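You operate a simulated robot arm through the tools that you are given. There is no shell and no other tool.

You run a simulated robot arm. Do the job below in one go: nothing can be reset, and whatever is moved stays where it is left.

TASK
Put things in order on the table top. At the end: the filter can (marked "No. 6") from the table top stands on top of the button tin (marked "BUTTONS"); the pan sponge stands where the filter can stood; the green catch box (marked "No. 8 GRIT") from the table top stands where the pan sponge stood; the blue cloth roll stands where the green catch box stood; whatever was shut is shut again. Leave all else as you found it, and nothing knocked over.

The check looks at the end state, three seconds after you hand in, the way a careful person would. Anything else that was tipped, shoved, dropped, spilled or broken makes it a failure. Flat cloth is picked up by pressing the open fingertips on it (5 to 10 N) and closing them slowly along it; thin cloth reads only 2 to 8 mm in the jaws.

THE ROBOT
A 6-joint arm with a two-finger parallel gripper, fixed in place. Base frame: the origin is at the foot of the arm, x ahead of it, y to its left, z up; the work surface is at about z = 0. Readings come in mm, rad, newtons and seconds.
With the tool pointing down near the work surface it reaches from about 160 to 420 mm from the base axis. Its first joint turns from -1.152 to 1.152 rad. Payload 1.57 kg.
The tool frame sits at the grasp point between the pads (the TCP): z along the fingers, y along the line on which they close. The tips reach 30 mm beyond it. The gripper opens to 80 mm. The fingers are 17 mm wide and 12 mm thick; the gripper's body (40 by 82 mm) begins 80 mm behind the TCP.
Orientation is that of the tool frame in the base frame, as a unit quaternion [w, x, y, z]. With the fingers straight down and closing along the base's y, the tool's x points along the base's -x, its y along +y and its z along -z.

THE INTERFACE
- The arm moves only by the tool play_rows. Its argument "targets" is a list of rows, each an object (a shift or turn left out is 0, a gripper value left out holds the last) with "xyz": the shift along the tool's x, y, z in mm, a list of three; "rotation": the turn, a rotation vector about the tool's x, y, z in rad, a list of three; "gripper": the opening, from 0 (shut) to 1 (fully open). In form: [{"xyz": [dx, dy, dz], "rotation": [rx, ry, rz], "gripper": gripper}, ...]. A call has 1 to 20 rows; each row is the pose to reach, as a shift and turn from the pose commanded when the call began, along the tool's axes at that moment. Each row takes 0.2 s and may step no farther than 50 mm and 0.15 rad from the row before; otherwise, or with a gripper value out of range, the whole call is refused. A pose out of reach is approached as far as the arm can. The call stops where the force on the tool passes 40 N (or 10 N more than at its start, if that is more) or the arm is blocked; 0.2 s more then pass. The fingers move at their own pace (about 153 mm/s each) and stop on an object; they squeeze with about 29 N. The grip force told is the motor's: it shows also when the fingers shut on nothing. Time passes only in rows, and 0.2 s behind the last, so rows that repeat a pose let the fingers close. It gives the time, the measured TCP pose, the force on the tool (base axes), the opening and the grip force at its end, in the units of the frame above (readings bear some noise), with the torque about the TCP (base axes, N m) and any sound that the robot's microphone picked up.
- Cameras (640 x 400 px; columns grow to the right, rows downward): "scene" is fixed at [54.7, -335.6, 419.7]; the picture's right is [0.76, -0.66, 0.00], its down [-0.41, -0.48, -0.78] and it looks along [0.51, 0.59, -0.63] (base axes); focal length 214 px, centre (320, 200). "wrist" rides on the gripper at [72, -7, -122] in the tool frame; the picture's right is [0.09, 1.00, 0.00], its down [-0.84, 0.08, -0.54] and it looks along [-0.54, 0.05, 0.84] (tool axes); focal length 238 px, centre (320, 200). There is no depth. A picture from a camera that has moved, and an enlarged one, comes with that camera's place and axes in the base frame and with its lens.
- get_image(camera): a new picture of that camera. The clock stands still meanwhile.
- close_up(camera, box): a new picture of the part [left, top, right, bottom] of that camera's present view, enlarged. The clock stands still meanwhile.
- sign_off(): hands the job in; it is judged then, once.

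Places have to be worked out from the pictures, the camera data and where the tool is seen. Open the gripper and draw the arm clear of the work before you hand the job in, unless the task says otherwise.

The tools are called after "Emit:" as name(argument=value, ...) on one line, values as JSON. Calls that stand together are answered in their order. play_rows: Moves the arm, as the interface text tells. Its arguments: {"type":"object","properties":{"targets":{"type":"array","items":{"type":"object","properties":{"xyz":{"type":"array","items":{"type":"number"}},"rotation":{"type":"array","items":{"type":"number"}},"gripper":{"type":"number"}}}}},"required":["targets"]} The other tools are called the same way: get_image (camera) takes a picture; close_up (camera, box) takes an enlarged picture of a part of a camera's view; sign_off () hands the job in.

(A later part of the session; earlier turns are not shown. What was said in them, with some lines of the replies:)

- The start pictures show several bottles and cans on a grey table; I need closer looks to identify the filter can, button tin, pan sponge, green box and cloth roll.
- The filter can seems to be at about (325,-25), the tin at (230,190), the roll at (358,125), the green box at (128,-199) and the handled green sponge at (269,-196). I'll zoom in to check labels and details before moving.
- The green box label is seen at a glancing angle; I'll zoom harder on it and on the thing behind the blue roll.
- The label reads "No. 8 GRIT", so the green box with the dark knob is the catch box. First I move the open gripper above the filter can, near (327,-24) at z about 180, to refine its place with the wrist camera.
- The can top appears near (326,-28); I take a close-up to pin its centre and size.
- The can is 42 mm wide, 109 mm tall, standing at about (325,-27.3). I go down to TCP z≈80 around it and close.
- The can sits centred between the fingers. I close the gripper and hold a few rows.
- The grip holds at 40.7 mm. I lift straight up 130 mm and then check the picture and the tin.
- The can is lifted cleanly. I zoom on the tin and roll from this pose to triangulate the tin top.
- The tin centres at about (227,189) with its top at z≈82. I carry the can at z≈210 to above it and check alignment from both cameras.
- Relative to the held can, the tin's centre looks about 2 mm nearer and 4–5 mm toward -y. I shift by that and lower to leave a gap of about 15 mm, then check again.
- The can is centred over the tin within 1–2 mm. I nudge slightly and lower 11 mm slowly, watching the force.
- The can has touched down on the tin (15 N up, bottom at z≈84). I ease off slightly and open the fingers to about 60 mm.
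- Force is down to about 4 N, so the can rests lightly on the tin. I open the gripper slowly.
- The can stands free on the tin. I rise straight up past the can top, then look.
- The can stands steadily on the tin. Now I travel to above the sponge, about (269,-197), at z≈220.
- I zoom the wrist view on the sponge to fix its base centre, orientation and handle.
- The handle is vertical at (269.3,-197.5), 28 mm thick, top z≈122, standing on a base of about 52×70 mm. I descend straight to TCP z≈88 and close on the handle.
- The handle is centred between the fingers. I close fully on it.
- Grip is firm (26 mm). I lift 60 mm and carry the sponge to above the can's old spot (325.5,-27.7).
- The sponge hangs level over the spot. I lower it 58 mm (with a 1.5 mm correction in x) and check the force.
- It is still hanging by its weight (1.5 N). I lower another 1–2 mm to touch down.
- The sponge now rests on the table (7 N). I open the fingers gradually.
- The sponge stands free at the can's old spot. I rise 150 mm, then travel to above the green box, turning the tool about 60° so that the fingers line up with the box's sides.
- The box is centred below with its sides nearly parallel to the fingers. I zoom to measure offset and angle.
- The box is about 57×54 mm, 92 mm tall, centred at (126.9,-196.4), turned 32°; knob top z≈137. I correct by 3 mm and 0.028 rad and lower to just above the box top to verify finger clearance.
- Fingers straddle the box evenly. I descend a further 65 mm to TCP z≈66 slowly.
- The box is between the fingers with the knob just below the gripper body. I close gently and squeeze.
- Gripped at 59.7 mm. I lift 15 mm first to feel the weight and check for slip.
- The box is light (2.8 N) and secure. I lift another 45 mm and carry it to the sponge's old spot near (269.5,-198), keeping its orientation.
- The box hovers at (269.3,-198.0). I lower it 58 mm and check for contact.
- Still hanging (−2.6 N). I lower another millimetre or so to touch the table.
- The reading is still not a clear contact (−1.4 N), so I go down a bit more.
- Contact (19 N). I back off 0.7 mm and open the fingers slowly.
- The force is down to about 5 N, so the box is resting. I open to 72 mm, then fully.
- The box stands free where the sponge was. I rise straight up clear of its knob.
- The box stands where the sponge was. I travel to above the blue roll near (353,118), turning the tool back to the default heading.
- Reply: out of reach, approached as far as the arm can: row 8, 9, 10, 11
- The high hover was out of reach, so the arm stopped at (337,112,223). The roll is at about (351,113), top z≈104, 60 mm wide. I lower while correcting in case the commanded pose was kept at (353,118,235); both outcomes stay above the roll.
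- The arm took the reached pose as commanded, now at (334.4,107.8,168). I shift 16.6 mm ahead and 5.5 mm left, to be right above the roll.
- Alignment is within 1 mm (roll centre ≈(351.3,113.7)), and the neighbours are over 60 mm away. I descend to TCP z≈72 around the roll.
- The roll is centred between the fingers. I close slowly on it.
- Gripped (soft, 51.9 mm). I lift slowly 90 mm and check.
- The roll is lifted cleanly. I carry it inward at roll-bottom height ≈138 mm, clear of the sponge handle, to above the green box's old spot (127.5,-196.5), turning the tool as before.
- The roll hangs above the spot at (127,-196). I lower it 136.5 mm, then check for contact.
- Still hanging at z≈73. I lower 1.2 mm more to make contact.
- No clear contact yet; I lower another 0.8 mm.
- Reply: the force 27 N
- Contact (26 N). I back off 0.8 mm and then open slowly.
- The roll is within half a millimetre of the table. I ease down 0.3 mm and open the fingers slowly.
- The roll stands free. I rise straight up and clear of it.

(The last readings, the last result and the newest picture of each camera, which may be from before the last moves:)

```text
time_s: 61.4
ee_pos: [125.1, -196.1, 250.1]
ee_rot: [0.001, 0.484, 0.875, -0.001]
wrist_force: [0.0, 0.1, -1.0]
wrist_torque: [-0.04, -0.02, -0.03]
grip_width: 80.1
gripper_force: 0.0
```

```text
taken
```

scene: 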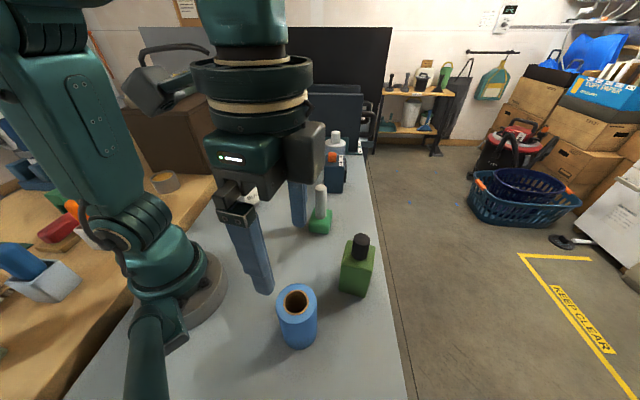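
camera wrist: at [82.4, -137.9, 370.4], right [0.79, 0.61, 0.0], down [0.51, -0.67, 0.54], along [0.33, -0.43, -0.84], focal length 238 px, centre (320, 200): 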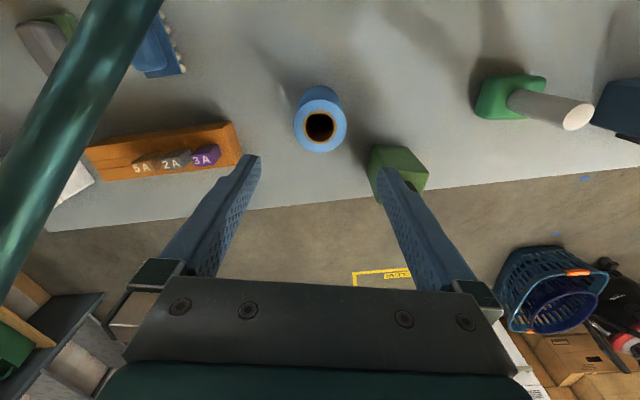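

All four items are moved. I withdraw the arm to its starting pose, high over the middle, and turn the tool back.

Emit:
play_rows(targets=[{"xyz": [6, 12, -8], "rotation": [0, 0, -0.05]}, {"xyz": [16, 32, -16], "rotation": [0, 0, -0.16]}, {"xyz": [27, 55, -24], "rotation": [0, 0, -0.29]}, {"xyz": [38, 78, -30], "rotation": [0, 0, -0.42]}, {"xyz": [49, 101, -34], "rotation": [0, 0, -0.55]}, {"xyz": [60, 124, -36], "rotation": [0, 0, -0.68]}, {"xyz": [70, 145, -36.8], "rotation": [0, 0, -0.81]}, {"xyz": [79, 162, -36.8], "rotation": [0, 0, -0.93]}, {"xyz": [83.2, 170.7, -36.8], "rotation": [0, 0, -1.01]}, {"xyz": [83.2, 170.7, -36.8], "rotation": [0, 0, -1.01]}])

Emit:
get_image(camera="wrist")

Emit:
get_image(camera="scene")

Emit:
close_up(camera="scene", box=[220, 110, 400, 240])

Emit:
close_up(camera="scene", box=[240, 220, 420, 360])

```text
time_s: 63.6
ee_pos: [225.9, -34.5, 283.9]
ee_rot: [0.0, 0.0, 1.0, -0.001]
wrist_force: [1.0, -0.2, 0.2]
wrist_torque: [0.03, 0.02, -0.03]
grip_width: 80.2
gripper_force: 0.1
```

```text
taken
camera wrist: at [155.1, -41.5, 405.3], right [-0.09, 1.0, 0.0], down [0.84, 0.08, 0.54], along [0.54, 0.05, -0.84], focal length 238 px, centre (320, 200)
```

wrist: 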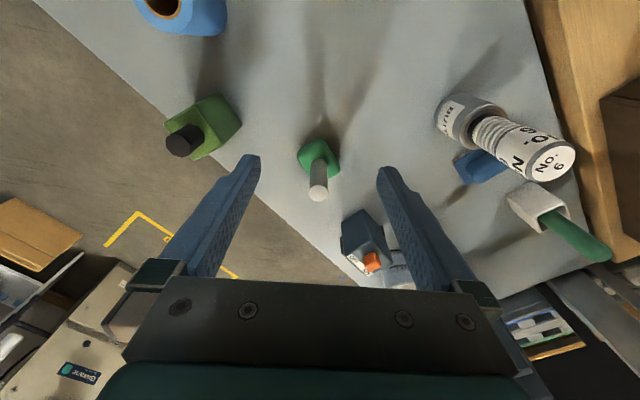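

```text
taken
```

scene: 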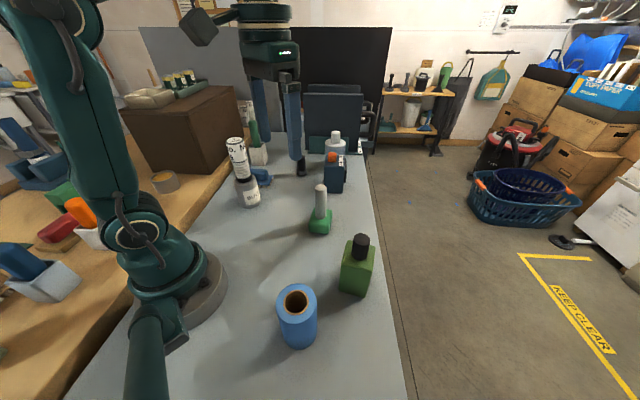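

```text
3.08 times, centred on (310, 175) of scene
camera zoom: at [54.7, -335.6, 419.7], right [0.76, -0.66, 0.0], down [-0.41, -0.48, -0.78], along [0.51, 0.59, -0.63], focal length 660 px, centre (351, 277)
```

zoom: 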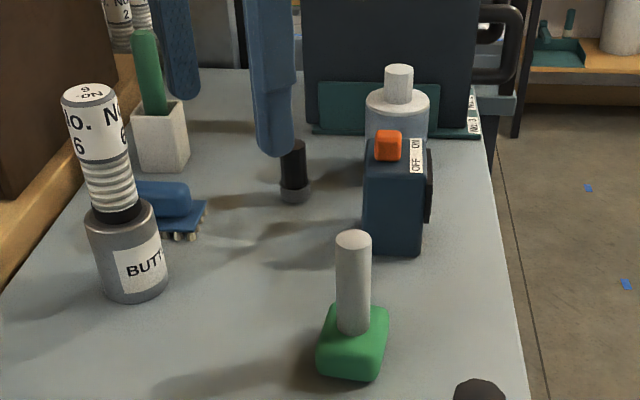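

```text
2.86 times, centred on (330, 290) of scene
camera zoom: at [54.7, -335.6, 419.7], right [0.76, -0.66, 0.0], down [-0.41, -0.48, -0.78], along [0.51, 0.59, -0.63], focal length 613 px, centre (291, -57)
```

zoom: 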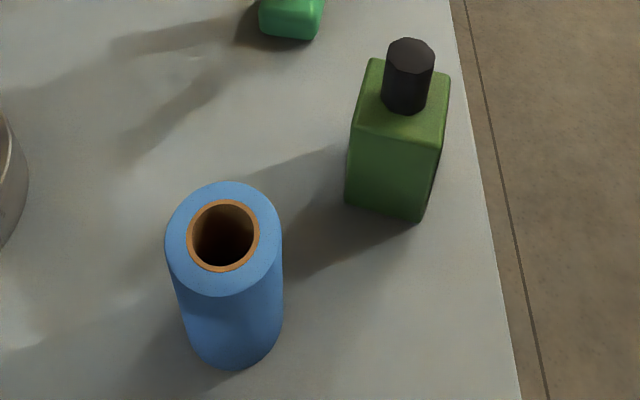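

Both views show the can upright on the tin and the sponge, green box and roll each standing on its target spot. The other things look unmoved, nothing needed opening, and the arm is clear with the gripper open, so I hand in.

Emit:
sign_off()

```text
The job is handed in.
```

I moved all four items and handed the job in. The final pictures show each one upright in its place:

- **Filter can "No. 6":** it stands on top of the button tin, close to centred. The tin did not shift.
- **Pan sponge:** it stands where the filter can stood. I took the green base with the white handle to be the sponge.
- **Green catch box "No. 8 GRIT":** it stands where the sponge stood, facing the same way as before.
- **Blue cloth roll:** it stands where the green box stood.

By the camera measurements, the three items on the table are within about 2 mm of where the earlier items stood. The other things on the table look unmoved. Nothing had to be opened, so there was nothing to shut again. The gripper is open and the arm is back near its starting pose, clear of the work.
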